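You operate a simulated robot arm through the tools that you are given. There is no shell and no other tool. Be economical: measure what you need, move in short steps, check, and stop when the job is done.

You run a simulated robot arm. Do the job below in one go: nothing can be reset, and whatever is moved stays where it is left.

TASK
Take the cap block off the rail and sand the old glue away.
Fine: free the clamp; the cap goes on the orange table; use the coarse sander and put it back. Set down upright: coarse sander. What is to be rubbed or washed off counts as gone when no trace of it is left.
Where things are to end (x, y in the base frame): cap block within 60 mm of [670, 40].

It is judged by the outcome, as a careful person would: the job done as asked, and still so three seconds after it is handed in. It fails if anything else is knocked over, pushed out of place, dropped, spilled or broken. A push-on lid holds only when it is set on centred and level and pressed home; a screw cap is set on level and turned clockwise until tight.

THE ROBOT
A 7-joint arm with a two-finger parallel gripper, fixed in place. Base frame: the origin is at the foot of the arm, x ahead of it, y to its left, z up; the work surface is at about z = 820. Lengths are in mm, angles in rad, forces in N, time in s.
With the tool pointing down near the work surface it reaches from about 240 to 680 mm from the base axis. Its first joint turns from -1.152 to 1.152 rad. Payload 2.4 kg.
Tool frame: the origin (TCP) lies between the finger pads and is the grasp point; the fingertips stand 30 mm ahead of it; z points along the fingers, y is the line along which they close. The gripper opens to 94 mm. The fingers are 28 mm wide and 10 mm thick; the gripper's body (50 by 96 mm) begins 55 mm behind the TCP.
Orientation is told as [roll, pitch, yaw] about the base's x, y, z axes, in that order, counted from this pose: with the fingers straight down and closing along the base's y, the tool's x points along the base's -x, its y along +y and its z along -z.

THE INTERFACE
- The arm moves only by the tool jog_arm. Its argument "commands" is a list that holds one entry, the list of rows, each a list of 6 numbers: the shift along the tool's x, y, z in cm, then the turn, a rotation vector about the tool's x, y, z in rad. In form: [[[dx, dy, dz, wx, wy, wz], ...]]. A call has 1 to 12 rows; each row shifts and turns the commanded pose from where the row before left it, along the tool's axes as they then stand. "fingers" is the finger opening in cm, from 0 to 9.4, set as the call begins (left out, the last holds). Each row takes 0.2 s and may step no farther than 50 mm and 0.15 rad from the row before; otherwise, or with a gripper value out of range, the whole call is refused. Where a pose cannot be reached the arm comes as near as it can. A force on the tool above 40 N (or 10 N above the force at the start of the call, whichever is more), or a blocked arm, ends the call early, and 0.2 s more pass. The fingers move at their own pace (about 153 mm/s each) and stop on an object; they squeeze with about 32 N. The grip force told is the motor's: it shows also when the fingers shut on nothing. Time passes only in rows, and 0.2 s behind the last, so rows that do not move let the fingers close. The reply holds the time, the measured pose of the TCP, the force on the tool along the base axes, the opening and the grip force, in the units named above and with some noise, with the torque about the TCP (base axes, N m) and any sound that the robot's microphone picked up.
- Cameras (640 x 400 px; columns grow to the right, rows downward): "scene" is fixed at [39.4, 494.4, 1418.3]; the picture's right is [-0.60, -0.80, 0.00], its down [-0.64, 0.48, -0.60] and it looks along [0.48, -0.36, -0.80] (base axes); focal length 214 px, centre (320, 200). "wrist" rides on the gripper at [76, 14, -102] in the tool frame; the picture's right is [-0.18, 0.98, 0.00], its down [-0.75, -0.14, -0.64] and it looks along [-0.63, -0.12, 0.77] (tool axes); focal length 243 px, centre (320, 200). There is no depth. A picture from a camera that has moved, and an enlarged one, comes with that camera's place and axes in the base frame and with its lens.
- capture(camera): a new picture of that camera. The clock stands still meanwhile.
- inspect(camera, box): a new picture of the part [left, top, right, bottom] of that camera's present view, enlarged. The clock stands still meanwhile.
- job_done(): hands the job in; it is judged then, once.

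Work in short steps. Places have to be worked out from the pictures, the camera data and where the tool is seen: move nearer, look again, correct. Check each grasp and each placing, and mend what went wrong. You have 120 turns and 84 pictures in all, those below and enlarged ones among them. Open the gripper and draw the arm clear of the work before you hand the job in, unless the task says otherwise; then end with one line.

The tools are called after "Call:" as name(argument=value, ...) on one line, values as JSON. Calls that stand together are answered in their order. jog_arm: Moves the arm, as the interface text tells. Its arguments: {"type":"object","properties":{"commands":{"type":"array"},"fingers":{"type":"number"}},"required":["commands"]} The other tools are called the same way: capture (camera) takes a picture; inspect (camera, box) takes an enlarged picture of a part of a camera's view; job_done () hands the job in.

At the start:

```text
t: 0.0
tool_pos: [465.8, -23.8, 1176.2]
tool_rot: [-0.001, -0.001, -0.001]
ft_force: [0.2, 0.4, -0.1]
moment: [0.01, 0.02, -0.01]
width: 94.0
grip_force: 0.1
```

scene: 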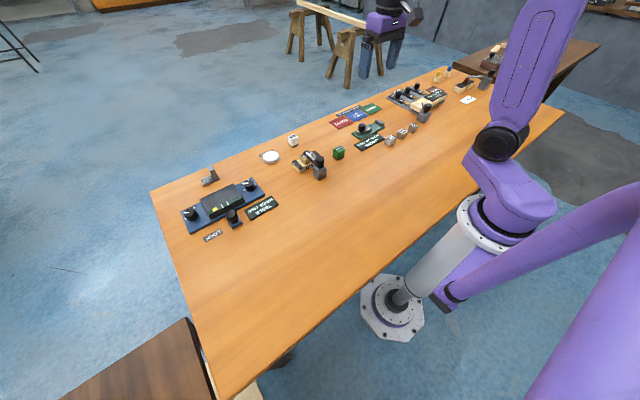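
wrist: 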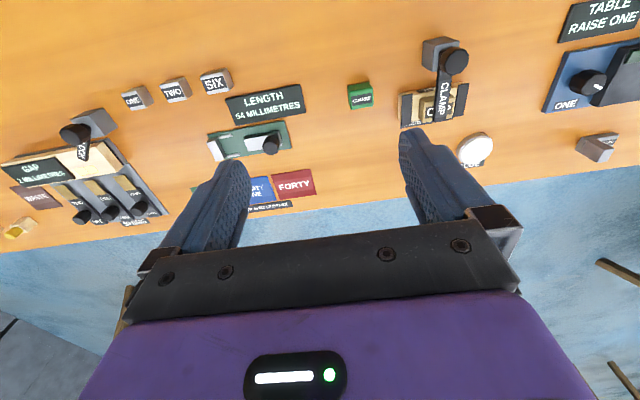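

I'll start by enlarging the parts of the scene to identify the items.

Call:
inspect(camera="scene", box=[150, 120, 350, 245])

Call:
inspect(camera="scene", box=[320, 60, 500, 172])

Call:
inspect(camera="wrist", box=[0, 60, 320, 260])

Call:
inspect(camera="wrist", box=[320, 0, 640, 200])

```text
3.20 times, centred on (250, 182) of scene
camera zoom: at [39.4, 494.4, 1418.3], right [-0.6, -0.8, 0.0], down [-0.64, 0.48, -0.6], along [0.48, -0.36, -0.8], focal length 686 px, centre (544, 256)
```

zoom: 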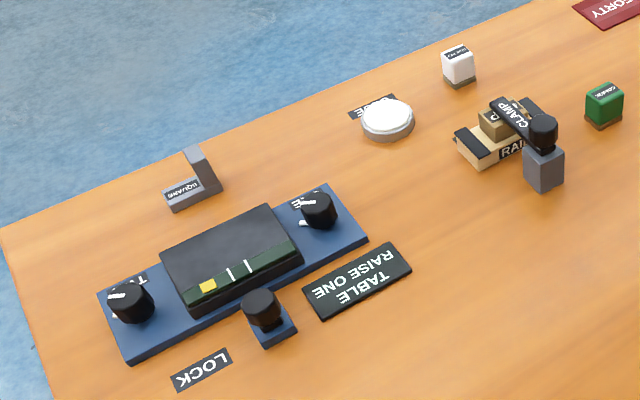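

```text
3.56 times, centred on (410, 116) of scene
camera zoom: at [39.4, 494.4, 1418.3], right [-0.6, -0.8, 0.0], down [-0.64, 0.48, -0.6], along [0.48, -0.36, -0.8], focal length 763 px, centre (0, 499)
```

zoom: 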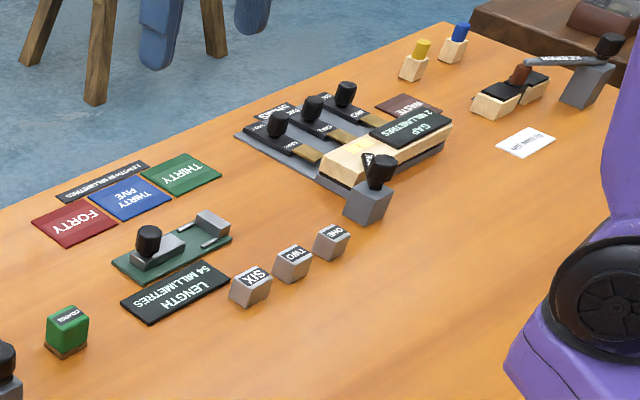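

```text
2.00 times, centred on (160, 160) of wrist
camera zoom: at [389.2, -8.9, 1279.2], right [0.18, 0.98, 0.0], down [0.75, -0.14, 0.64], along [0.63, -0.12, -0.77], focal length 485 px, centre (640, 280)
```

zoom: 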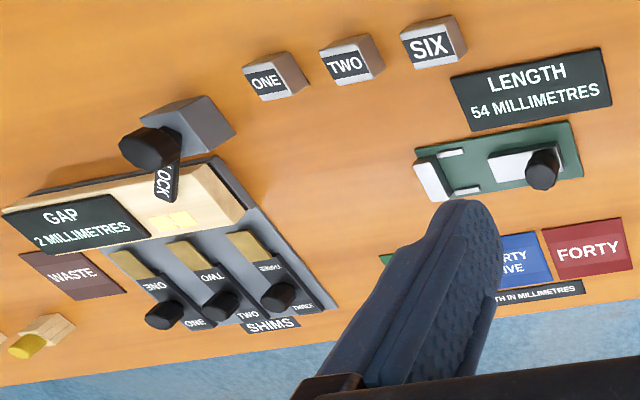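

```text
2.00 times, centred on (480, 100) of wrist
camera zoom: at [389.2, -8.9, 1279.2], right [0.18, 0.98, 0.0], down [0.75, -0.14, 0.64], along [0.63, -0.12, -0.77], focal length 485 px, centre (0, 400)
```

zoom: 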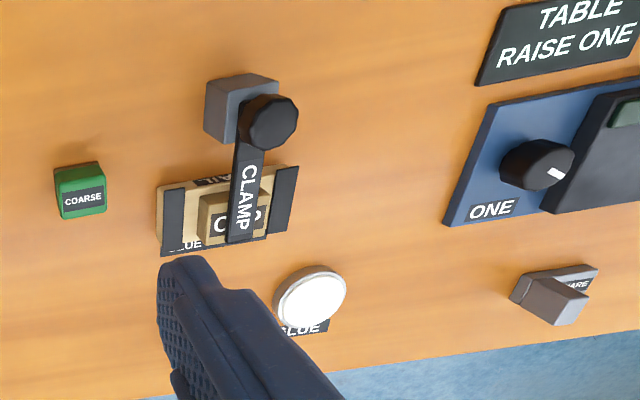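

I read the rail with its clamp at about (570,155), the clamp pivot near (490,155), the coarse (green) sander near (537,29), and a fine (white) sander at (713,135). I'm moving closer to look at the clamp.

Call:
jog_arm(commands=[[[1.7, 3.2, 2, 0, 0, 0], [1.7, 3.2, 2, 0, 0, 0], [1.7, 3.2, 2, 0, 0, 0], [1.7, 3.2, 2, 0, 0, 0], [1.7, 3.2, 2, 0, 0, 0]]])

Call:
capture(camera="wrist")

```text
t: 1.2
tool_pos: [375.8, 134.8, 1075.5]
tool_rot: [0.001, 0.001, -0.002]
ft_force: [0.5, -0.1, 0.3]
moment: [0.01, -0.01, 0.03]
width: 94.0
grip_force: 0.1
```

```text
77 pictures are left
camera wrist: at [300.5, 150.1, 1179.4], right [0.19, 0.98, 0.0], down [0.75, -0.14, 0.64], along [0.63, -0.12, -0.77], focal length 243 px, centre (320, 200)
```

wrist: 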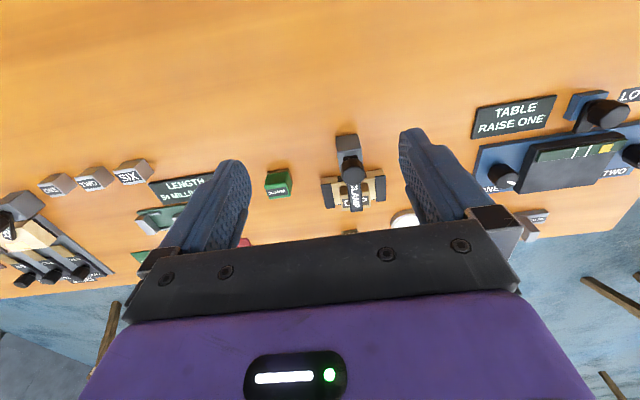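

The clamp is in view between the fingers; I'll enlarge it.

Call:
inspect(camera="wrist", box=[290, 120, 418, 240])

Call:
inspect(camera="scene", box=[260, 130, 356, 190])

```text
3.33 times, centred on (354, 180) of wrist
camera zoom: at [300.5, 150.1, 1179.4], right [0.19, 0.98, 0.0], down [0.75, -0.14, 0.64], along [0.63, -0.12, -0.77], focal length 809 px, centre (207, 267)
```

zoom: 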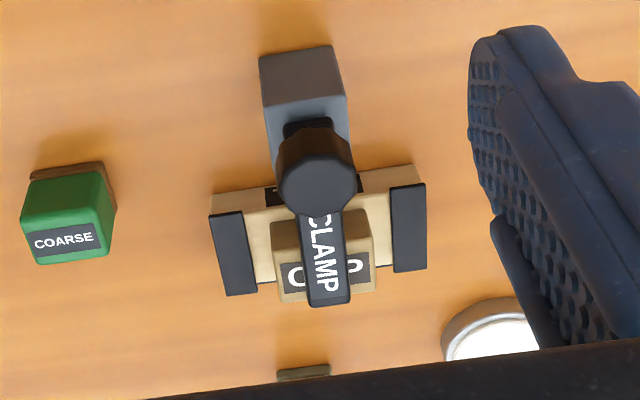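

```text
6.67 times, centred on (308, 160) of scene
camera zoom: at [39.4, 494.4, 1418.3], right [-0.6, -0.8, 0.0], down [-0.64, 0.48, -0.6], along [0.48, -0.36, -0.8], focal length 1430 px, centre (400, 467)
```

zoom: 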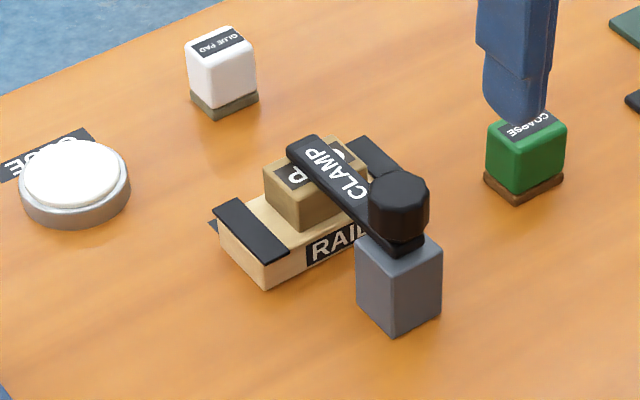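

The white block is a glue pad, and the green block is the coarse sander. By triangulation the clamp's knob top is at (488,158,910), with the lever pointing +x over the cap. I'll hover over the knob and check.

Call:
jog_arm(commands=[[[-2.8, 0.6, 1.9, 0, 0, 0], [-2.8, 0.6, 1.9, 0, 0, 0], [-2.8, 0.6, 1.9, 0, 0, 0], [-2.8, 0.6, 1.9, 0, 0, 0], [0, 0, 0, 0, 0, 0]]], fingers=5.5)

Call:
capture(camera="wrist")

Call:
inspect(camera="scene", box=[230, 90, 390, 190])

```text
t: 2.4
tool_pos: [493.2, 162.6, 1000.5]
tool_rot: [0.0, -0.001, 0.0]
ft_force: [-0.2, 0.0, 0.0]
moment: [0.02, -0.02, 0.03]
width: 54.9
grip_force: 0.0
```

```text
74 pictures are left
camera wrist: at [416.9, 176.3, 1103.8], right [0.18, 0.98, 0.0], down [0.75, -0.14, 0.64], along [0.63, -0.12, -0.77], focal length 243 px, centre (320, 200)
```

wrist: 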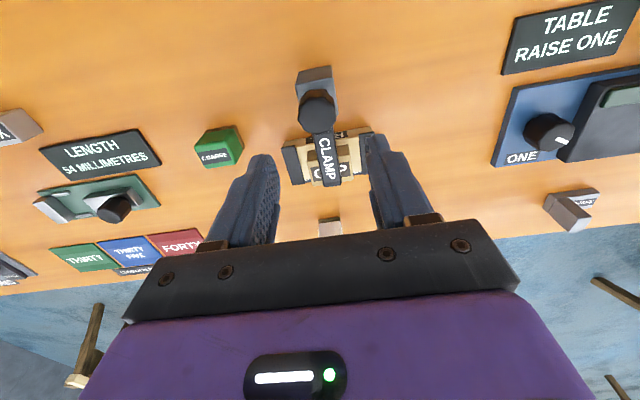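

```text
4.00 times, centred on (310, 140) of scene
camera zoom: at [39.4, 494.4, 1418.3], right [-0.6, -0.8, 0.0], down [-0.64, 0.48, -0.6], along [0.48, -0.36, -0.8], focal length 858 px, centre (360, 440)
```

zoom: 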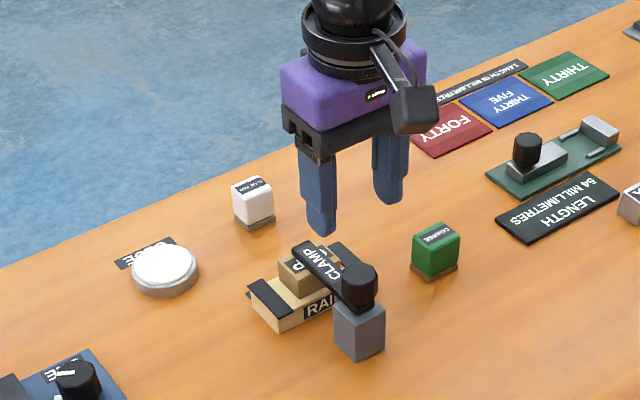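

The two sightings of the knob differ by about a centimetre, so I'll enlarge it for a better fix.

Call:
inspect(camera="wrist", box=[260, 50, 388, 130])

Call:
inspect(camera="scene", box=[288, 145, 336, 185])

```text
5.00 times, centred on (324, 90) of wrist
camera zoom: at [416.9, 176.3, 1103.8], right [0.18, 0.98, 0.0], down [0.75, -0.14, 0.64], along [0.63, -0.12, -0.77], focal length 1213 px, centre (300, 750)
```

zoom: 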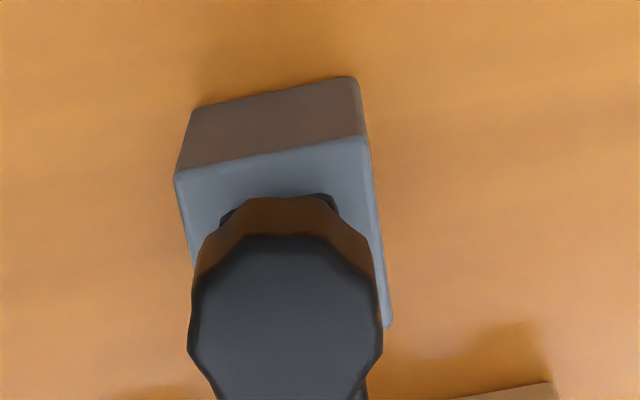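

```text
10.00 times, centred on (312, 165) of scene
camera zoom: at [39.4, 494.4, 1418.3], right [-0.6, -0.8, 0.0], down [-0.64, 0.48, -0.6], along [0.48, -0.36, -0.8], focal length 2145 px, centre (400, 550)
```

zoom: 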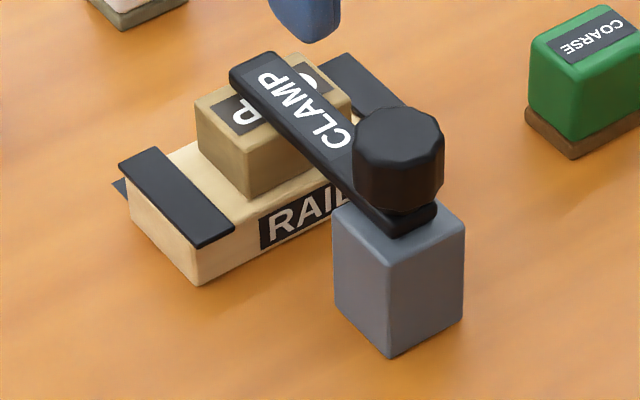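

Better fix: knob top is at (484,161,~917), about 29 mm across, and the lever lies under it. I'll descend so the fingertips reach around z 892 and close.

Call:
jog_arm(commands=[[[0.9, -0.1, 2, 0, 0, 0], [0, 0, 2, 0, 0, 0], [0, 0, 2, 0, 0, 0], [0, 0, 1.8, 0, 0, 0], [0, 0, 0, 0, 0, 0]]])

Call:
inspect(camera="scene", box=[270, 120, 350, 190])

Call:
capture(camera="wrist")

```text
t: 3.6
tool_pos: [482.0, 158.8, 924.0]
tool_rot: [0.001, 0.0, 0.0]
ft_force: [-0.4, -0.4, 0.1]
moment: [0.0, -0.01, -0.01]
width: 54.7
grip_force: 0.1
```

```text
5.71 times, centred on (310, 155) of scene
camera zoom: at [39.4, 494.4, 1418.3], right [-0.6, -0.8, 0.0], down [-0.64, 0.48, -0.6], along [0.48, -0.36, -0.8], focal length 1226 px, centre (377, 457)
```

zoom: 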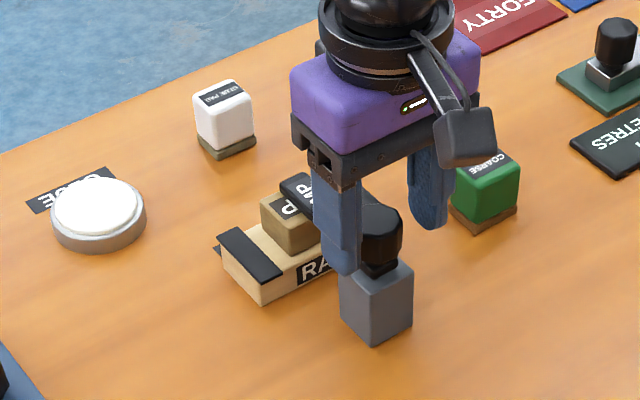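

```text
69 pictures are left
camera wrist: at [406.5, 173.2, 1026.8], right [0.18, 0.98, 0.0], down [0.75, -0.14, 0.64], along [0.63, -0.12, -0.77], focal length 243 px, centre (320, 200)
```

wrist: 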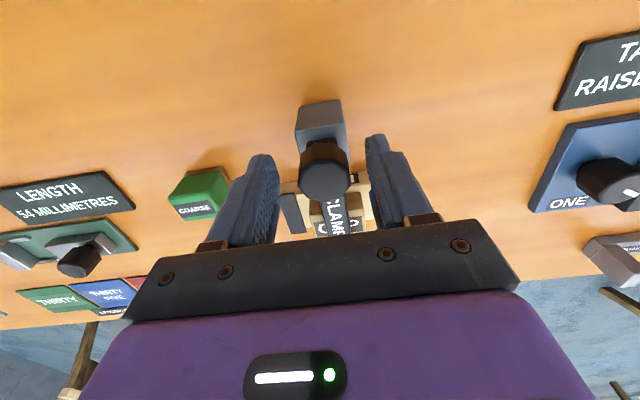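

The knob is between the fingers with the axis near x 480; I'll close on it.

Call:
jog_arm(commands=[[[0, 0, 0, 0, 0, 0], [0, 0, 0, 0, 0, 0]]], fingers=0)

```text
t: 4.2
tool_pos: [482.8, 159.9, 924.5]
tool_rot: [0.0, 0.0, 0.002]
ft_force: [0.8, 9.0, -6.9]
moment: [-0.2, -0.3, 0.07]
width: 31.3
grip_force: 44.8
```

Gripped (31 mm). I'll turn counter-clockwise seen from above (lever swings to +y) a little first and watch the torque.

Call:
jog_arm(commands=[[[0, 0.1, 0, 0, 0, 0], [0, 0, 0, 0, 0, -0.1], [0, 0, 0, 0, 0, -0.1], [0, 0, 0, 0, 0, -0.1]]])

Call:
inspect(camera="scene", box=[270, 120, 350, 190])

```text
t: 5.2
tool_pos: [483.2, 157.2, 924.1]
tool_rot: [-0.001, 0.004, 0.298]
ft_force: [-12.7, -15.9, 30.0]
moment: [0.03, 0.0, -0.13]
width: 31.4
grip_force: 45.5
```

```text
5.71 times, centred on (310, 155) of scene
camera zoom: at [38.6, 493.8, 1418.5], right [-0.6, -0.8, 0.0], down [-0.64, 0.48, -0.6], along [0.48, -0.36, -0.8], focal length 1226 px, centre (377, 457)
```

zoom: 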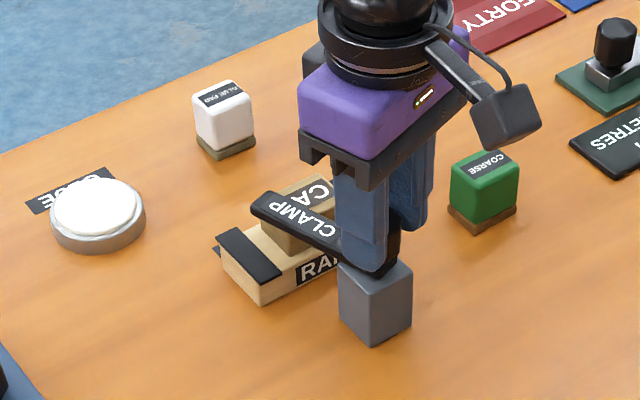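

The lever swings along well. Side forces show a small offset, so I'll ease it and keep turning.

Call:
jog_arm(commands=[[[0.1, -0.1, -0.1, 0, 0, 0], [0, 0, 0, 0, 0, -0.12], [0, 0, 0, 0, 0, -0.12], [0, 0, 0, 0, 0, -0.12]]])

```text
t: 6.2
tool_pos: [484.0, 155.5, 925.1]
tool_rot: [-0.002, -0.002, 0.658]
ft_force: [11.3, -24.7, 2.2]
moment: [-0.91, 0.76, -0.23]
width: 31.5
grip_force: 45.5
```

Lateral force is building up, so I'll release, recentre by a millimetre or so and look.

Call:
jog_arm(commands=[[[0, 0, 0, 0, 0, 0], [0, 0, 0, 0, 0, 0]]], fingers=5)

Call:
inspect(camera="scene", box=[270, 120, 350, 190])

Call:
inspect(camera="wrist", box=[220, 80, 420, 230])

```text
t: 6.8
tool_pos: [481.6, 158.9, 924.4]
tool_rot: [0.0, -0.002, 0.661]
ft_force: [-0.2, 0.4, 0.0]
moment: [0.01, -0.04, -0.02]
width: 49.8
grip_force: 0.0
```

```text
5.71 times, centred on (310, 155) of scene
camera zoom: at [39.4, 494.4, 1418.3], right [-0.6, -0.8, 0.0], down [-0.64, 0.48, -0.6], along [0.48, -0.36, -0.8], focal length 1226 px, centre (377, 457)
```

zoom: 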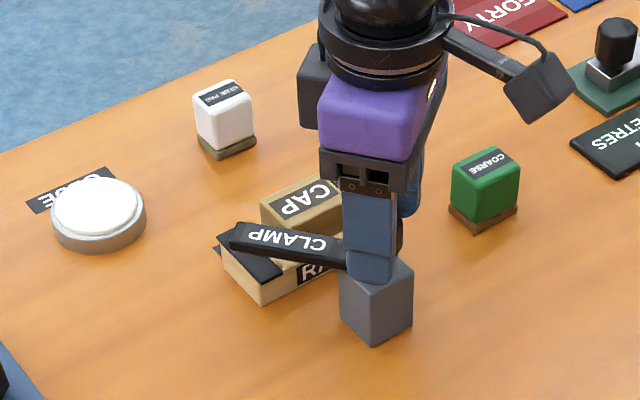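

```text
2.67 times, centred on (320, 155) of wrist
camera zoom: at [413.5, 123.8, 1027.0], right [-0.46, 0.89, 0.0], down [0.68, 0.35, 0.64], along [0.57, 0.3, -0.77], focal length 647 px, centre (320, 320)
```

zoom: 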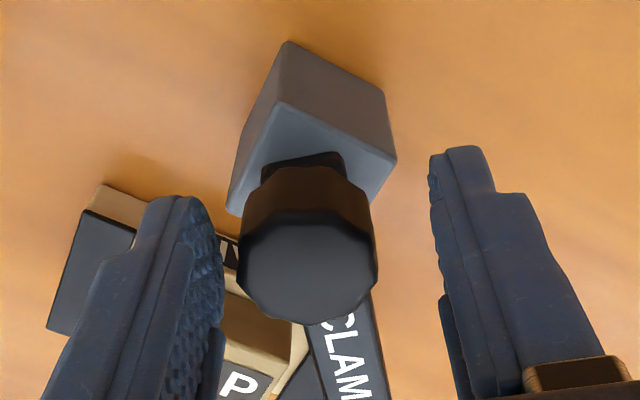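

The lever's turned about 0.65 rad. The knob sits ~3 mm to tool −y; I'll recentre, regrip and keep turning.

Call:
jog_arm(commands=[[[0, -0.3, 0, 0, 0, 0], [0, 0, 0, 0, 0, 0]]])

Call:
jog_arm(commands=[[[0, 0, 0, 0, 0, 0], [0, 0, 0, 0, 0, 0], [0, 0, 0, 0, 0, -0.12], [0, 0, 0, 0, 0, -0.12], [0, 0, 0, 0, 0, -0.12]]], fingers=0)

```text
t: 7.4
tool_pos: [485.4, 154.6, 923.9]
tool_rot: [0.001, 0.001, 0.659]
ft_force: [0.3, 0.0, -0.2]
moment: [-0.01, 0.03, 0.01]
width: 50.1
grip_force: 0.1
```

```text
t: 8.6
tool_pos: [486.2, 154.7, 922.7]
tool_rot: [0.0, 0.0, 1.02]
ft_force: [13.9, -15.3, 0.9]
moment: [-0.28, 0.12, -0.17]
width: 31.5
grip_force: 45.4
```

Still turning freely; I'll ease the offset (+x, −y) slightly and continue.

Call:
jog_arm(commands=[[[0, -0.15, 0, 0, 0, 0], [0, 0, 0, 0, 0, -0.12], [0, 0, 0, 0, 0, -0.12], [0, 0, 0, 0, 0, -0.12]]])

Call:
inspect(camera="scene", box=[270, 120, 350, 190])

```text
t: 9.6
tool_pos: [487.7, 153.4, 922.9]
tool_rot: [-0.004, -0.003, 1.38]
ft_force: [21.6, -19.3, 6.4]
moment: [-0.87, 0.03, -0.14]
width: 31.5
grip_force: 45.0
```

```text
5.71 times, centred on (310, 155) of scene
camera zoom: at [39.9, 493.9, 1418.4], right [-0.6, -0.8, 0.0], down [-0.64, 0.48, -0.6], along [0.48, -0.36, -0.8], focal length 1226 px, centre (377, 457)
```

zoom: 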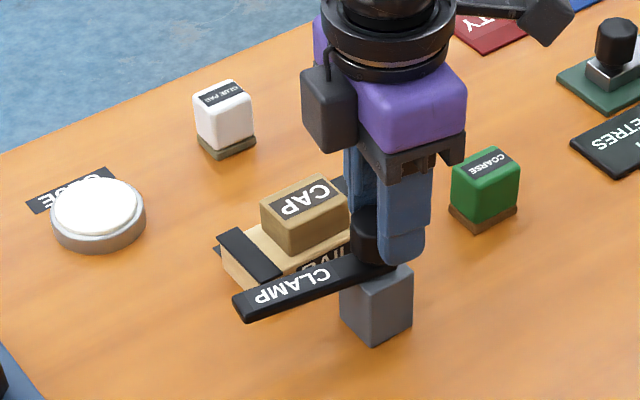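

The lever is past the rail already; I'll ease the offset and turn a bit further for clearance.

Call:
jog_arm(commands=[[[0.15, -0.2, 0, 0, 0, 0], [0, 0, 0, 0, 0, -0.1], [0, 0, 0, 0, 0, -0.1], [0, 0, 0, 0, 0, -0.1]]])

```text
t: 10.6
tool_pos: [489.8, 156.4, 922.8]
tool_rot: [-0.009, -0.004, 1.682]
ft_force: [29.4, -9.0, -3.9]
moment: [0.16, -0.26, -0.49]
width: 31.6
grip_force: 45.3
```

Torque has risen, probably the end stop. I'll release and lift straight up, then turn the wrist back on the way to a viewing place.

Call:
jog_arm(commands=[[[0, 0, 0, 0, 0, 0], [0, 0, 0, 0, 0, 0], [0, 0, -2, 0, 0, 0], [0, 0, -3, 0, 0, 0], [0, 0, -3, 0, 0, 0], [0, 0, -3, 0, 0, 0]]], fingers=5.5)

Call:
jog_arm(commands=[[[0, 0, 0, 0, 0, 0.14], [0, 0, 0, 0, 0, 0.14], [0, 0, 0, 0, 0, 0.14], [0, 0, 0, 0, 0, 0.14], [0, 0, 0, 0, 0, 0.14], [0, 0, 0, 0, 0, 0.14], [0, 0, 0, 0, 0, 0.14], [0, 0, 0, 0, 0, 0.14], [0, 0, 0, 0, 0, 0.14], [0, 0, 0, 0, 0, 0.14], [0, 0, 0, 0, 0, 0.14], [0, 0, 0, 0, 0, 0.14]]])

Call:
inspect(camera="scene", box=[270, 130, 350, 190])

Call:
capture(camera="wrist")

```text
t: 12.0
tool_pos: [485.7, 154.1, 1034.4]
tool_rot: [-0.001, 0.001, 1.68]
ft_force: [-0.1, -0.4, -0.8]
moment: [0.02, -0.04, 0.0]
width: 55.1
grip_force: 0.0
```

```text
t: 14.6
tool_pos: [488.2, 155.1, 1033.1]
tool_rot: [-0.001, -0.001, -0.002]
ft_force: [0.7, -0.1, 0.3]
moment: [-0.01, -0.01, 0.0]
width: 54.8
grip_force: 0.0
```

```text
6.67 times, centred on (310, 160) of scene
camera zoom: at [39.4, 494.4, 1418.3], right [-0.6, -0.8, 0.0], down [-0.64, 0.48, -0.6], along [0.48, -0.36, -0.8], focal length 1430 px, centre (387, 467)
```

zoom: 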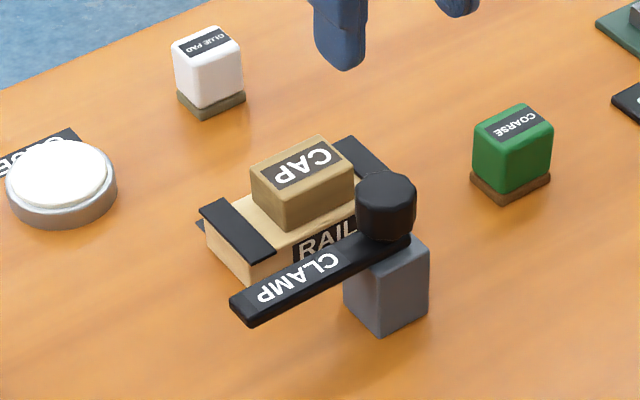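

```text
63 pictures are left
camera wrist: at [411.7, 168.9, 1136.7], right [0.19, 0.98, 0.0], down [0.75, -0.14, 0.64], along [0.63, -0.12, -0.77], focal length 243 px, centre (320, 200)
```

wrist: 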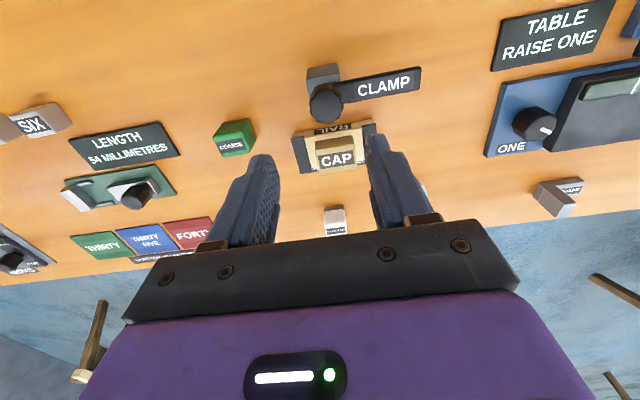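

The clamp is free, with the lever pointing +y. Now I'll enlarge the cap from the wrist to place it.

Call:
inspect(camera="wrist", box=[280, 100, 392, 184])

```text
4.76 times, centred on (336, 142) of wrist
camera zoom: at [411.7, 168.9, 1136.7], right [0.19, 0.98, 0.0], down [0.75, -0.14, 0.64], along [0.63, -0.12, -0.77], focal length 1155 px, centre (244, 476)
```

zoom: 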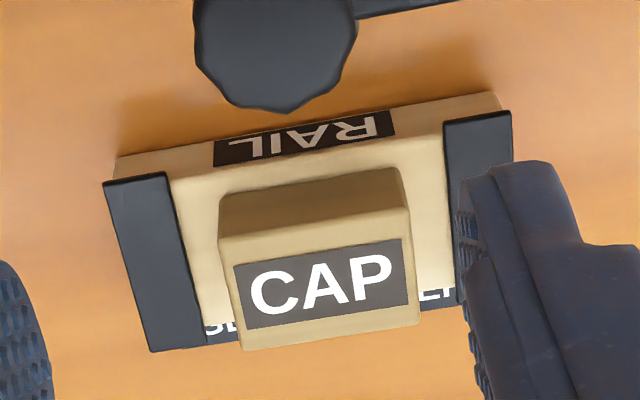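

The cap's top is at about (565,160,873), 33 mm in x by 48 mm in y, aligned with the base. I'll go above it with a 65 mm opening and check before descending.

Call:
jog_arm(commands=[[[-2.6, 0.15, 0, 0, 0, 0], [-2.6, 0.15, 0, 0, 0, 0], [-2.6, 0.15, 2, 0, 0, 0], [0, 0, 4, 0, 0, 0], [0, 0, 3, 0, 0, 0], [0, 0, 0, 0, 0, 0]]], fingers=6.5)

Call:
inspect(camera="wrist", box=[220, 80, 420, 230])

Call:
inspect(camera="scene", box=[260, 110, 350, 180])

```text
t: 16.0
tool_pos: [567.5, 157.3, 944.5]
tool_rot: [-0.001, 0.001, 0.002]
ft_force: [-0.8, -0.9, 0.5]
moment: [0.03, -0.01, 0.01]
width: 65.1
grip_force: 0.0
```

```text
2.67 times, centred on (320, 155) of wrist
camera zoom: at [491.2, 172.1, 1045.4], right [0.18, 0.98, 0.0], down [0.75, -0.14, 0.64], along [0.63, -0.12, -0.77], focal length 647 px, centre (320, 320)
```

zoom: 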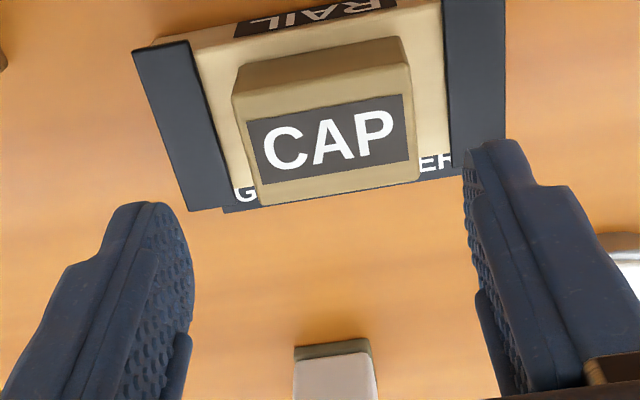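

```text
5.71 times, centred on (305, 145) of scene
camera zoom: at [39.4, 494.4, 1418.3], right [-0.6, -0.8, 0.0], down [-0.64, 0.48, -0.6], along [0.48, -0.36, -0.8], focal length 1226 px, centre (406, 514)
```

zoom: 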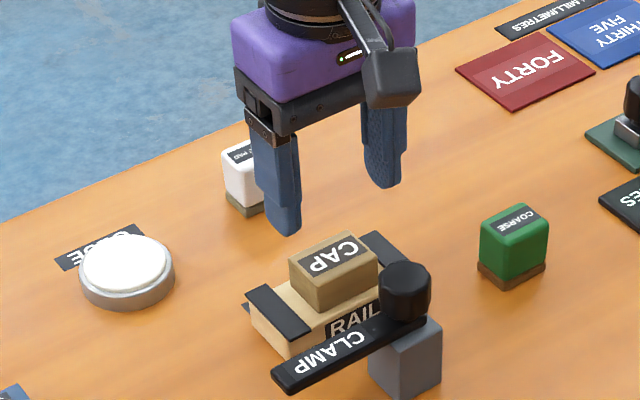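

Cap centre confirmed at (565,161). I'll descend to z ≈ 886 and close.

Call:
jog_arm(commands=[[[0.1, 0.2, 2, 0, 0, 0], [0, 0, 2, 0, 0, 0], [0, 0, 1.8, 0, 0, 0], [0, 0, 0, 0, 0, 0]]])

Call:
jog_arm(commands=[[[0, 0, 0, 0, 0, 0], [0, 0, 0, 0, 0, 0]]], fingers=0)

```text
t: 17.0
tool_pos: [564.5, 159.6, 886.7]
tool_rot: [-0.001, 0.001, 0.001]
ft_force: [0.5, 0.3, 0.6]
moment: [0.0, 0.0, 0.01]
width: 65.1
grip_force: 0.0
```

```text
t: 17.6
tool_pos: [564.1, 160.8, 886.9]
tool_rot: [0.0, -0.001, 0.003]
ft_force: [-0.7, 0.2, -0.2]
moment: [-0.03, 0.0, 0.04]
width: 48.4
grip_force: 32.1
```

Gripped at 48.4 mm. I'll lift straight up and check the cap comes with the fingers.

Call:
jog_arm(commands=[[[0, 0, -0.5, 0, 0, 0], [0, 0, -1, 0, 0, 0], [0, 0, -2.5, 0, 0, 0], [0, 0, -4, 0, 0, 0], [0, 0, 0, 0, 0, 0]]])

Call:
inspect(camera="scene", box=[260, 90, 370, 180])

```text
t: 18.8
tool_pos: [563.9, 161.8, 965.0]
tool_rot: [0.001, -0.001, 0.001]
ft_force: [0.6, 0.0, -1.3]
moment: [0.01, 0.0, 0.02]
width: 48.7
grip_force: 32.3
```

```text
4.44 times, centred on (315, 135) of scene
camera zoom: at [39.4, 494.4, 1418.3], right [-0.6, -0.8, 0.0], down [-0.64, 0.48, -0.6], along [0.48, -0.36, -0.8], focal length 953 px, centre (342, 489)
```

zoom: 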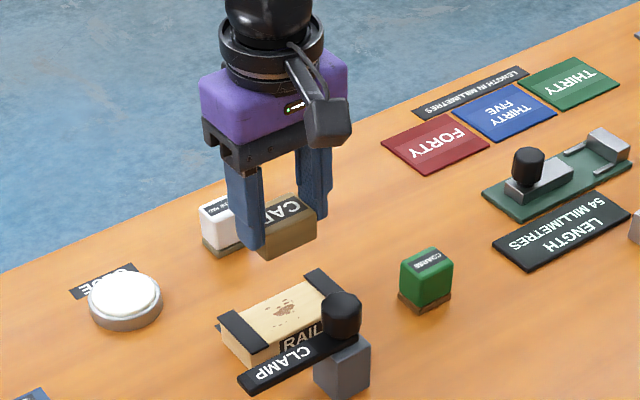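

The cap is lifted, and the glue spot is showing on the rail. I'm carrying it to about (655,40), which is free table.

Call:
jog_arm(commands=[[[-2.3, -3.0, 0, 0, 0, 0], [-2.3, -3.0, 0, 0, 0, 0], [-2.3, -3.0, 0, 0, 0, 0], [-2.2, -3.0, 0, 0, 0, 0], [0, 0, 4, 0, 0, 0], [0, 0, 3, 0, 0, 0], [0, 0, 0, 0, 0, 0]]])

Call:
inspect(camera="scene", box=[260, 90, 370, 180])

Call:
capture(camera="wrist")

```text
t: 20.4
tool_pos: [652.9, 40.7, 895.6]
tool_rot: [-0.001, 0.0, 0.002]
ft_force: [0.5, 1.0, 0.0]
moment: [-0.02, -0.02, 0.04]
width: 48.7
grip_force: 32.5
```

```text
4.44 times, centred on (315, 135) of scene
camera zoom: at [39.4, 494.4, 1418.3], right [-0.6, -0.8, 0.0], down [-0.64, 0.48, -0.6], along [0.48, -0.36, -0.8], focal length 953 px, centre (342, 489)
```

zoom: 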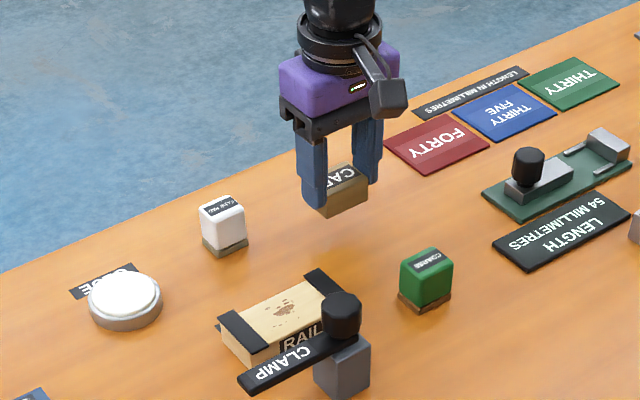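

```text
57 pictures are left
camera wrist: at [577.5, 53.9, 997.7], right [0.18, 0.98, 0.0], down [0.75, -0.14, 0.64], along [0.63, -0.12, -0.77], focal length 243 px, centre (320, 200)
```

wrist: 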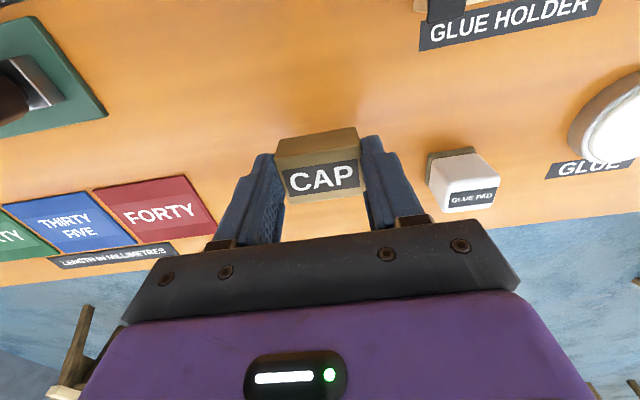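

The place beneath is clear. I'll lower gently until contact.

Call:
jog_arm(commands=[[[0, 0, 1.5, 0, 0, 0], [0, 0, 1.2, 0, 0, 0], [0, 0, 0.4, 0, 0, 0], [0, 0, 0.3, 0, 0, 0], [0, 0, 0, 0, 0, 0]]])

```text
t: 21.6
tool_pos: [654.9, 40.4, 861.4]
tool_rot: [-0.002, 0.0, 0.001]
ft_force: [0.1, 0.2, 0.4]
moment: [-0.01, 0.03, 0.02]
width: 48.7
grip_force: 32.0
```

Call:
inspect(camera="scene", box=[300, 105, 360, 155])

Call:
jog_arm(commands=[[[0, 0, 0.2, 0, 0, 0], [0, 0, 0.2, 0, 0, 0]]])

```text
8.00 times, centred on (330, 130) of scene
camera zoom: at [39.4, 494.4, 1418.3], right [-0.6, -0.8, 0.0], down [-0.64, 0.48, -0.6], along [0.48, -0.36, -0.8], focal length 1716 px, centre (240, 760)
```

zoom: 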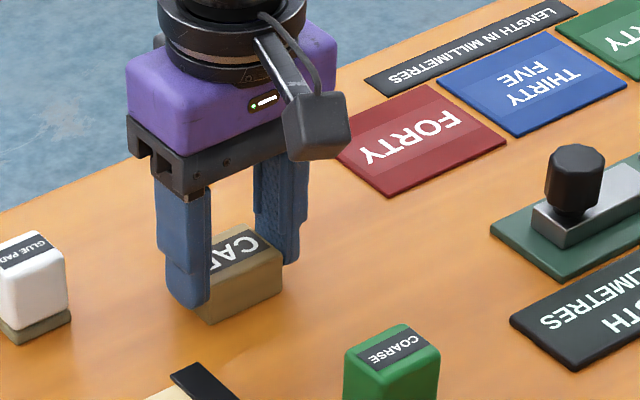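

```text
t: 22.2
tool_pos: [655.0, 41.0, 860.3]
tool_rot: [0.001, -0.005, -0.001]
ft_force: [-9.4, -1.6, 29.9]
moment: [-0.07, 0.25, -0.01]
width: 49.1
grip_force: 31.9
```

Contact with the table (30 N up). I'll ease off a little, open the fingers, and rise straight up.

Call:
jog_arm(commands=[[[0, 0, -0.2, 0, 0, 0], [0, 0, 0, 0, 0, 0]]])

Call:
jog_arm(commands=[[[0, 0, 0, 0, 0, 0], [0, 0, 0, 0, 0, 0], [0, 0, -2, 0, 0, 0], [0, 0, -4, 0, 0, 0], [0, 0, -4, 0, 0, 0], [0, 0, -2, 0, 0, 0]]], fingers=6.5)

Call:
inspect(camera="scene", box=[280, 110, 360, 170])

```text
t: 22.8
tool_pos: [655.6, 41.2, 859.3]
tool_rot: [0.001, -0.003, 0.002]
ft_force: [-0.9, 1.1, 18.0]
moment: [0.01, -0.12, 0.01]
width: 48.7
grip_force: 32.0
```

```text
t: 24.2
tool_pos: [656.0, 42.1, 979.9]
tool_rot: [-0.001, 0.001, 0.002]
ft_force: [-0.1, -0.3, 0.5]
moment: [0.02, 0.01, 0.01]
width: 64.9
grip_force: 0.0
```

```text
6.67 times, centred on (320, 140) of scene
camera zoom: at [39.4, 494.4, 1418.3], right [-0.6, -0.8, 0.0], down [-0.64, 0.48, -0.6], along [0.48, -0.36, -0.8], focal length 1430 px, centre (320, 600)
```

zoom: 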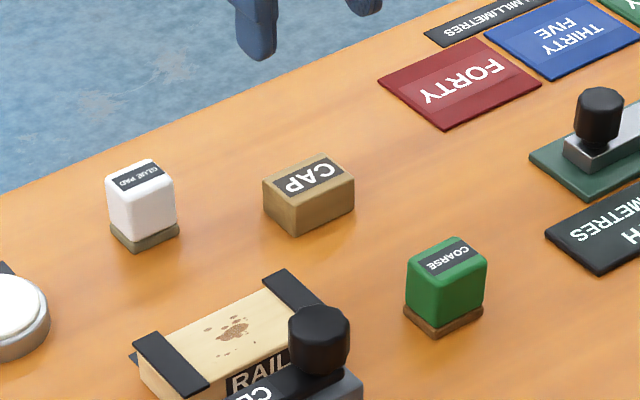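

The cap rests on the table at (655,41). Next, I'll move back in x to view the coarse sander with the wrist camera.

Call:
jog_arm(commands=[[[4.4, -0.2, -0.4, 0, 0, 0], [4.4, -0.2, -0.4, 0, 0, 0], [4.4, -0.2, -0.4, 0, 0, 0], [4.4, -0.2, -0.4, 0, 0, 0], [0, 0, 0, 0, 0, 0]]])

Call:
capture(camera="wrist")

Call:
inspect(camera="wrist", box=[220, 80, 440, 230])

```text
t: 25.4
tool_pos: [482.9, 35.6, 993.7]
tool_rot: [-0.002, 0.0, 0.002]
ft_force: [0.6, 0.2, 0.7]
moment: [0.01, 0.03, 0.02]
width: 64.8
grip_force: 0.0
```

```text
54 pictures are left
camera wrist: at [406.6, 50.6, 1096.2], right [0.18, 0.98, 0.0], down [0.75, -0.14, 0.64], along [0.63, -0.12, -0.77], focal length 243 px, centre (320, 200)
```

wrist: 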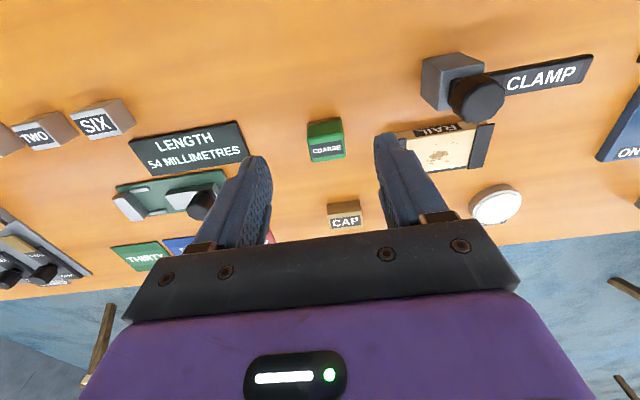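

```text
2.67 times, centred on (330, 155) of wrist
camera zoom: at [406.6, 50.6, 1096.2], right [0.18, 0.98, 0.0], down [0.75, -0.14, 0.64], along [0.63, -0.12, -0.77], focal length 647 px, centre (293, 320)
```

zoom: 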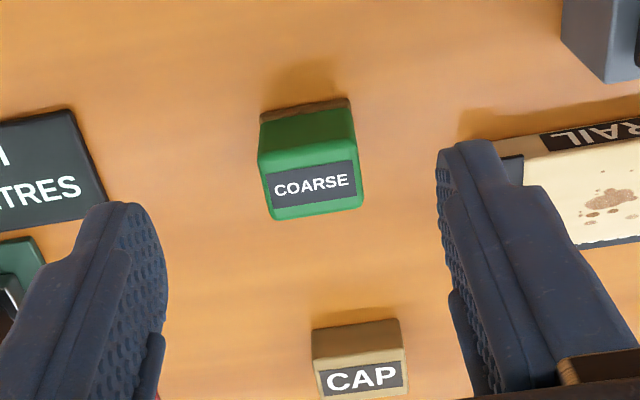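

The sander's top is at about (528,35,865), 38 mm wide in y. I'll hover over it and check.

Call:
jog_arm(commands=[[[-2.3, 0, 1, 0, 0, 0], [-2.2, 0, 3, 0, 0, 0], [0, 0, 3, 0, 0, 0], [0, 0, 0, 0, 0, 0]]])

Call:
inspect(camera="wrist", box=[220, 40, 440, 230])

Call:
inspect(camera="scene", box=[290, 100, 380, 180])

```text
t: 26.4
tool_pos: [524.9, 34.0, 923.5]
tool_rot: [0.001, -0.001, 0.001]
ft_force: [-0.4, -0.1, -0.8]
moment: [0.0, -0.04, 0.02]
width: 65.0
grip_force: 0.0
```

```text
2.11 times, centred on (330, 135) of wrist
camera zoom: at [448.4, 48.4, 1026.2], right [0.18, 0.98, 0.0], down [0.75, -0.14, 0.64], along [0.63, -0.12, -0.77], focal length 511 px, centre (299, 337)
```

zoom: 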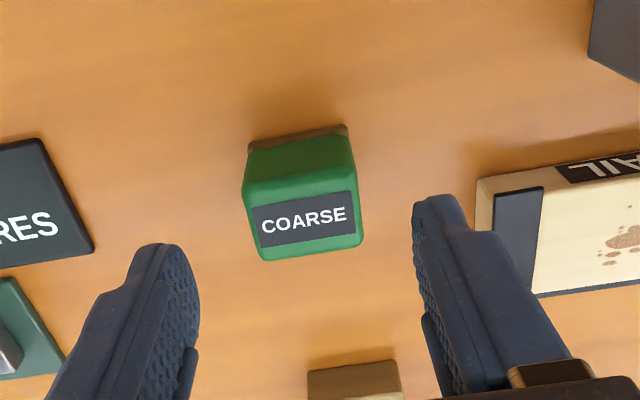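

```text
5.00 times, centred on (335, 140) of scene
camera zoom: at [39.4, 494.4, 1418.3], right [-0.6, -0.8, 0.0], down [-0.64, 0.48, -0.6], along [0.48, -0.36, -0.8], focal length 1072 px, centre (245, 500)
```

zoom: 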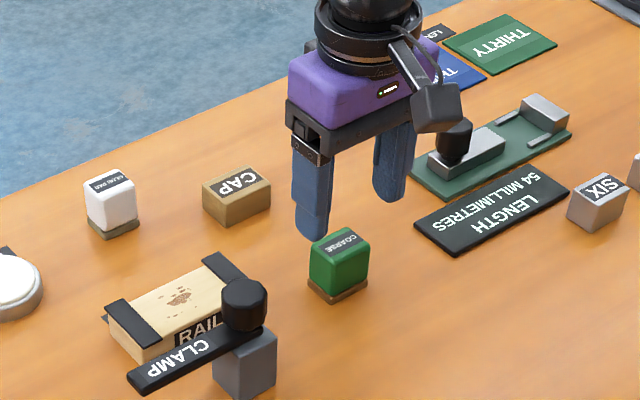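

Sander centre is at (528,35). I'll descend to z ≈ 866 and grip it.

Call:
jog_arm(commands=[[[-0.2, 0.05, 2, 0, 0, 0], [0, 0, 2, 0, 0, 0], [0, 0, 1.7, 0, 0, 0], [0, 0, 0, 0, 0, 0]]])

Call:
jog_arm(commands=[[[0, 0, 0, 0, 0, 0], [0, 0, 0, 0, 0, 0]]], fingers=0)

```text
t: 27.4
tool_pos: [525.8, 32.8, 866.9]
tool_rot: [0.0, -0.001, 0.002]
ft_force: [-0.2, 0.2, 1.4]
moment: [0.03, 0.02, 0.03]
width: 65.0
grip_force: 0.0
```

```text
t: 28.0
tool_pos: [527.6, 33.2, 868.3]
tool_rot: [0.0, -0.006, 0.002]
ft_force: [-0.5, 1.6, 25.1]
moment: [0.12, 0.07, 0.02]
width: 38.9
grip_force: 32.0
```

Gripped at 38.9 mm. Pickup pose noted as about (527,33.5,867). I'll lift it and check.

Call:
jog_arm(commands=[[[0, 0, -0.5, 0, 0, 0], [0, 0, -1.5, 0, 0, 0], [0, 0, -3, 0, 0, 0], [0, 0, -4, 0, 0, 0], [0, 0, 0, 0, 0, 0]]])

Call:
inspect(camera="scene", box=[290, 100, 380, 180])

Call:
inspect(camera="scene", box=[288, 140, 336, 180])

```text
t: 29.2
tool_pos: [524.9, 34.1, 957.0]
tool_rot: [0.001, 0.0, 0.0]
ft_force: [0.7, -0.4, 0.1]
moment: [-0.03, -0.01, -0.05]
width: 38.9
grip_force: 32.2
```

```text
5.00 times, centred on (335, 140) of scene
camera zoom: at [39.4, 494.4, 1418.3], right [-0.6, -0.8, 0.0], down [-0.64, 0.48, -0.6], along [0.48, -0.36, -0.8], focal length 1072 px, centre (245, 500)
```

zoom: 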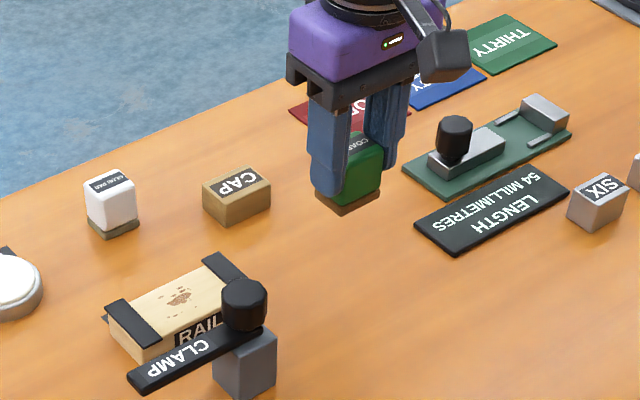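

```text
10.00 times, centred on (312, 160) of scene
camera zoom: at [39.4, 494.4, 1418.3], right [-0.6, -0.8, 0.0], down [-0.64, 0.48, -0.6], along [0.48, -0.36, -0.8], focal length 2145 px, centre (400, 600)
```

zoom: 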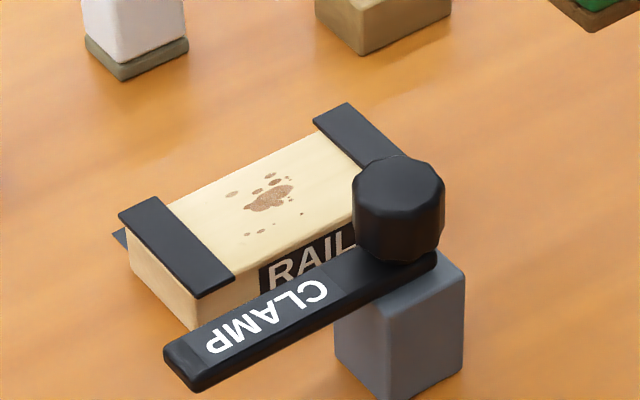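

The glue patch spans about x 552–579 and y 150–181 on the rail, whose top is at z ≈ 847. I'll bring the sander above its centre (566,163).

Call:
jog_arm(commands=[[[-2.0, 3.2, 0, 0, 0, 0], [-2.0, 3.2, 0, 0, 0, 0], [0, 3.2, 0, 0, 0, 0], [0, 3.2, 0, 0, 0, 0], [0, 0, 3, 0, 0, 0], [0, 0, 1.5, 0, 0, 0], [0, 0, 0, 0, 0, 0]]])

Call:
inspect(camera="scene", box=[270, 115, 350, 180])

Call:
inspect(camera="wrist", box=[220, 80, 420, 230])

```text
t: 30.8
tool_pos: [567.3, 161.2, 910.6]
tool_rot: [-0.001, -0.001, -0.001]
ft_force: [0.5, -0.1, 0.0]
moment: [0.04, 0.0, -0.01]
width: 38.9
grip_force: 32.0
```

```text
6.15 times, centred on (310, 148) of scene
camera zoom: at [39.4, 494.4, 1418.3], right [-0.6, -0.8, 0.0], down [-0.64, 0.48, -0.6], along [0.48, -0.36, -0.8], focal length 1320 px, centre (382, 523)
```

zoom: 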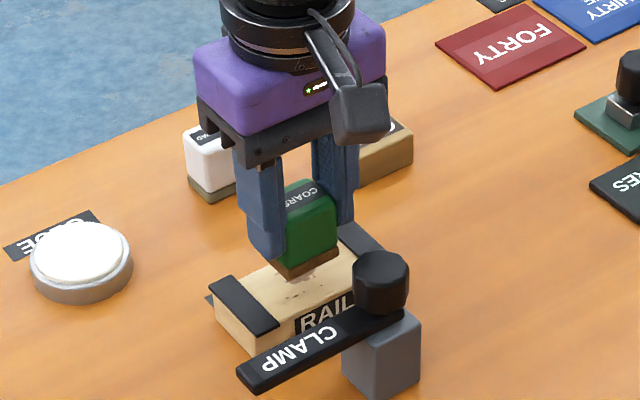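

```text
2.67 times, centred on (320, 155) of wrist
camera zoom: at [491.4, 176.2, 1013.2], right [0.18, 0.98, 0.0], down [0.75, -0.14, 0.64], along [0.63, -0.12, -0.77], focal length 647 px, centre (320, 320)
```

zoom: 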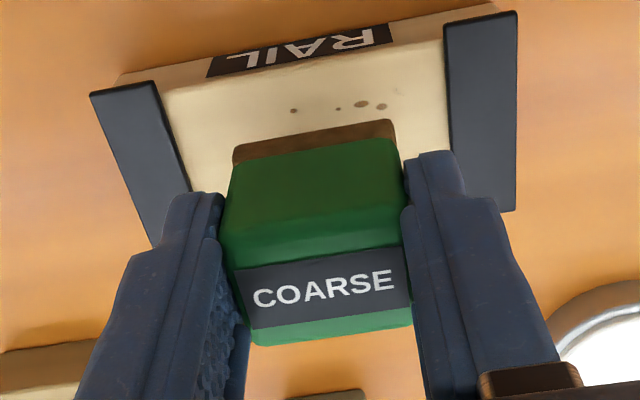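

Aligned well. I'll lower until light contact.

Call:
jog_arm(commands=[[[0, 0, 0.8, 0, 0, 0], [0, 0, 0.5, 0, 0, 0], [0, 0, 0.2, 0, 0, 0], [0, 0, 0.1, 0, 0, 0], [0, 0, 0, 0, 0, 0]]])

```text
t: 32.0
tool_pos: [566.4, 161.8, 895.9]
tool_rot: [0.002, -0.001, 0.002]
ft_force: [0.6, 0.8, 0.1]
moment: [0.0, -0.03, -0.01]
width: 39.0
grip_force: 32.2
```

Call:
jog_arm(commands=[[[0, 0, 0.1, 0, 0, 0], [0, 0, 0.1, 0, 0, 0], [0, 0, 0, 0, 0, 0]]])

```text
t: 32.8
tool_pos: [565.5, 163.4, 894.5]
tool_rot: [0.001, 0.001, 0.003]
ft_force: [0.0, 0.1, -0.5]
moment: [0.02, -0.02, 0.0]
width: 39.0
grip_force: 32.4
```

No contact yet, so I'll keep lowering in millimetre steps.

Call:
jog_arm(commands=[[[0, 0, 0.1, 0, 0, 0], [0, 0, 0.1, 0, 0, 0], [0, 0, 0, 0, 0, 0]]])

```text
t: 33.6
tool_pos: [567.3, 161.9, 894.3]
tool_rot: [0.001, 0.0, 0.002]
ft_force: [-1.3, 1.6, 1.7]
moment: [0.08, 0.0, 0.03]
width: 38.8
grip_force: 31.5
```

Call:
jog_arm(commands=[[[0, 0, 0.1, 0, 0, 0], [0, 0, 0, 0, 0, 0]]])

```text
t: 34.2
tool_pos: [567.1, 162.1, 892.3]
tool_rot: [-0.001, -0.002, 0.001]
ft_force: [1.5, -0.8, 4.2]
moment: [0.03, -0.11, 0.0]
width: 38.7
grip_force: 32.2
```

Contact has begun. I'll press one more millimetre and rub back and forth along y (±10 mm) with small x shifts.

Call:
jog_arm(commands=[[[0, 0, 0.1, 0, 0, 0], [0, 1, 0, 0, 0, 0], [0, -1, 0, 0, 0, 0], [0, -1, 0, 0, 0, 0], [0, 1, 0, 0, 0, 0], [0, 1, 0, 0, 0, 0], [0, -1, 0, 0, 0, 0], [0, -1, 0, 0, 0, 0], [0, 1, 0, 0, 0, 0]]])

```text
t: 36.2
tool_pos: [567.4, 158.2, 892.2]
tool_rot: [0.0, -0.002, -0.003]
ft_force: [-4.5, -9.9, 32.5]
moment: [-0.35, 0.07, 0.0]
width: 38.9
grip_force: 31.7
```

Force is 32 N, somewhat high. I'll ease slightly and continue with x offsets to cover the whole patch.

Call:
jog_arm(commands=[[[-0.7, 0, -0.08, 0, 0, 0], [0, 1, 0, 0, 0, 0], [0, -1, 0, 0, 0, 0], [0, -1, 0, 0, 0, 0], [0, 1, 0, 0, 0, 0], [0.7, 0, 0, 0, 0, 0], [0.7, 0, 0, 0, 0, 0], [0, 1, 0, 0, 0, 0], [0, -1, 0, 0, 0, 0], [0, -1, 0, 0, 0, 0], [0, 1, 0, 0, 0, 0], [-0.7, 0, 0, 0, 0, 0]]])

Call:
jog_arm(commands=[[[0, 0, -1, 0, 0, 0], [0, 0, -3, 0, 0, 0], [-2, 0, -3, 0, 0, 0], [-4, 0, 0, 0, 0, 0], [0, 0, 0, 0, 0, 0]]])

Call:
inspect(camera="scene", box=[280, 125, 336, 180])

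```text
t: 38.8
tool_pos: [565.4, 160.8, 891.9]
tool_rot: [0.0, 0.001, -0.002]
ft_force: [-10.9, -8.4, 36.5]
moment: [-0.3, 0.29, -0.01]
width: 39.0
grip_force: 32.1
```

```text
t: 40.0
tool_pos: [626.0, 160.0, 962.7]
tool_rot: [0.0, 0.0, 0.003]
ft_force: [-0.1, 0.3, -0.4]
moment: [0.04, 0.02, -0.04]
width: 39.2
grip_force: 31.5
```

```text
7.27 times, centred on (308, 152) of scene
camera zoom: at [39.5, 494.4, 1418.3], right [-0.6, -0.8, 0.0], down [-0.64, 0.48, -0.6], along [0.48, -0.36, -0.8], focal length 1560 px, centre (407, 546)
```

zoom: 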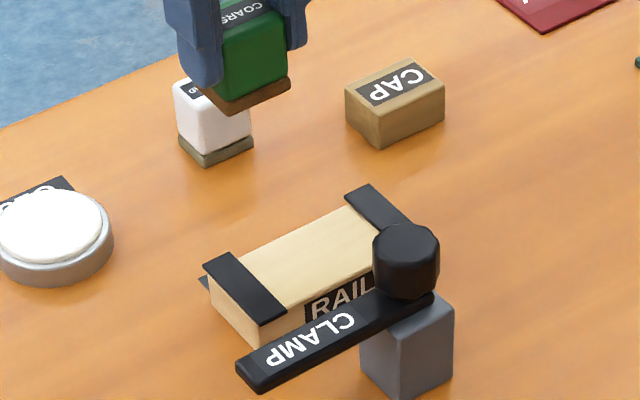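

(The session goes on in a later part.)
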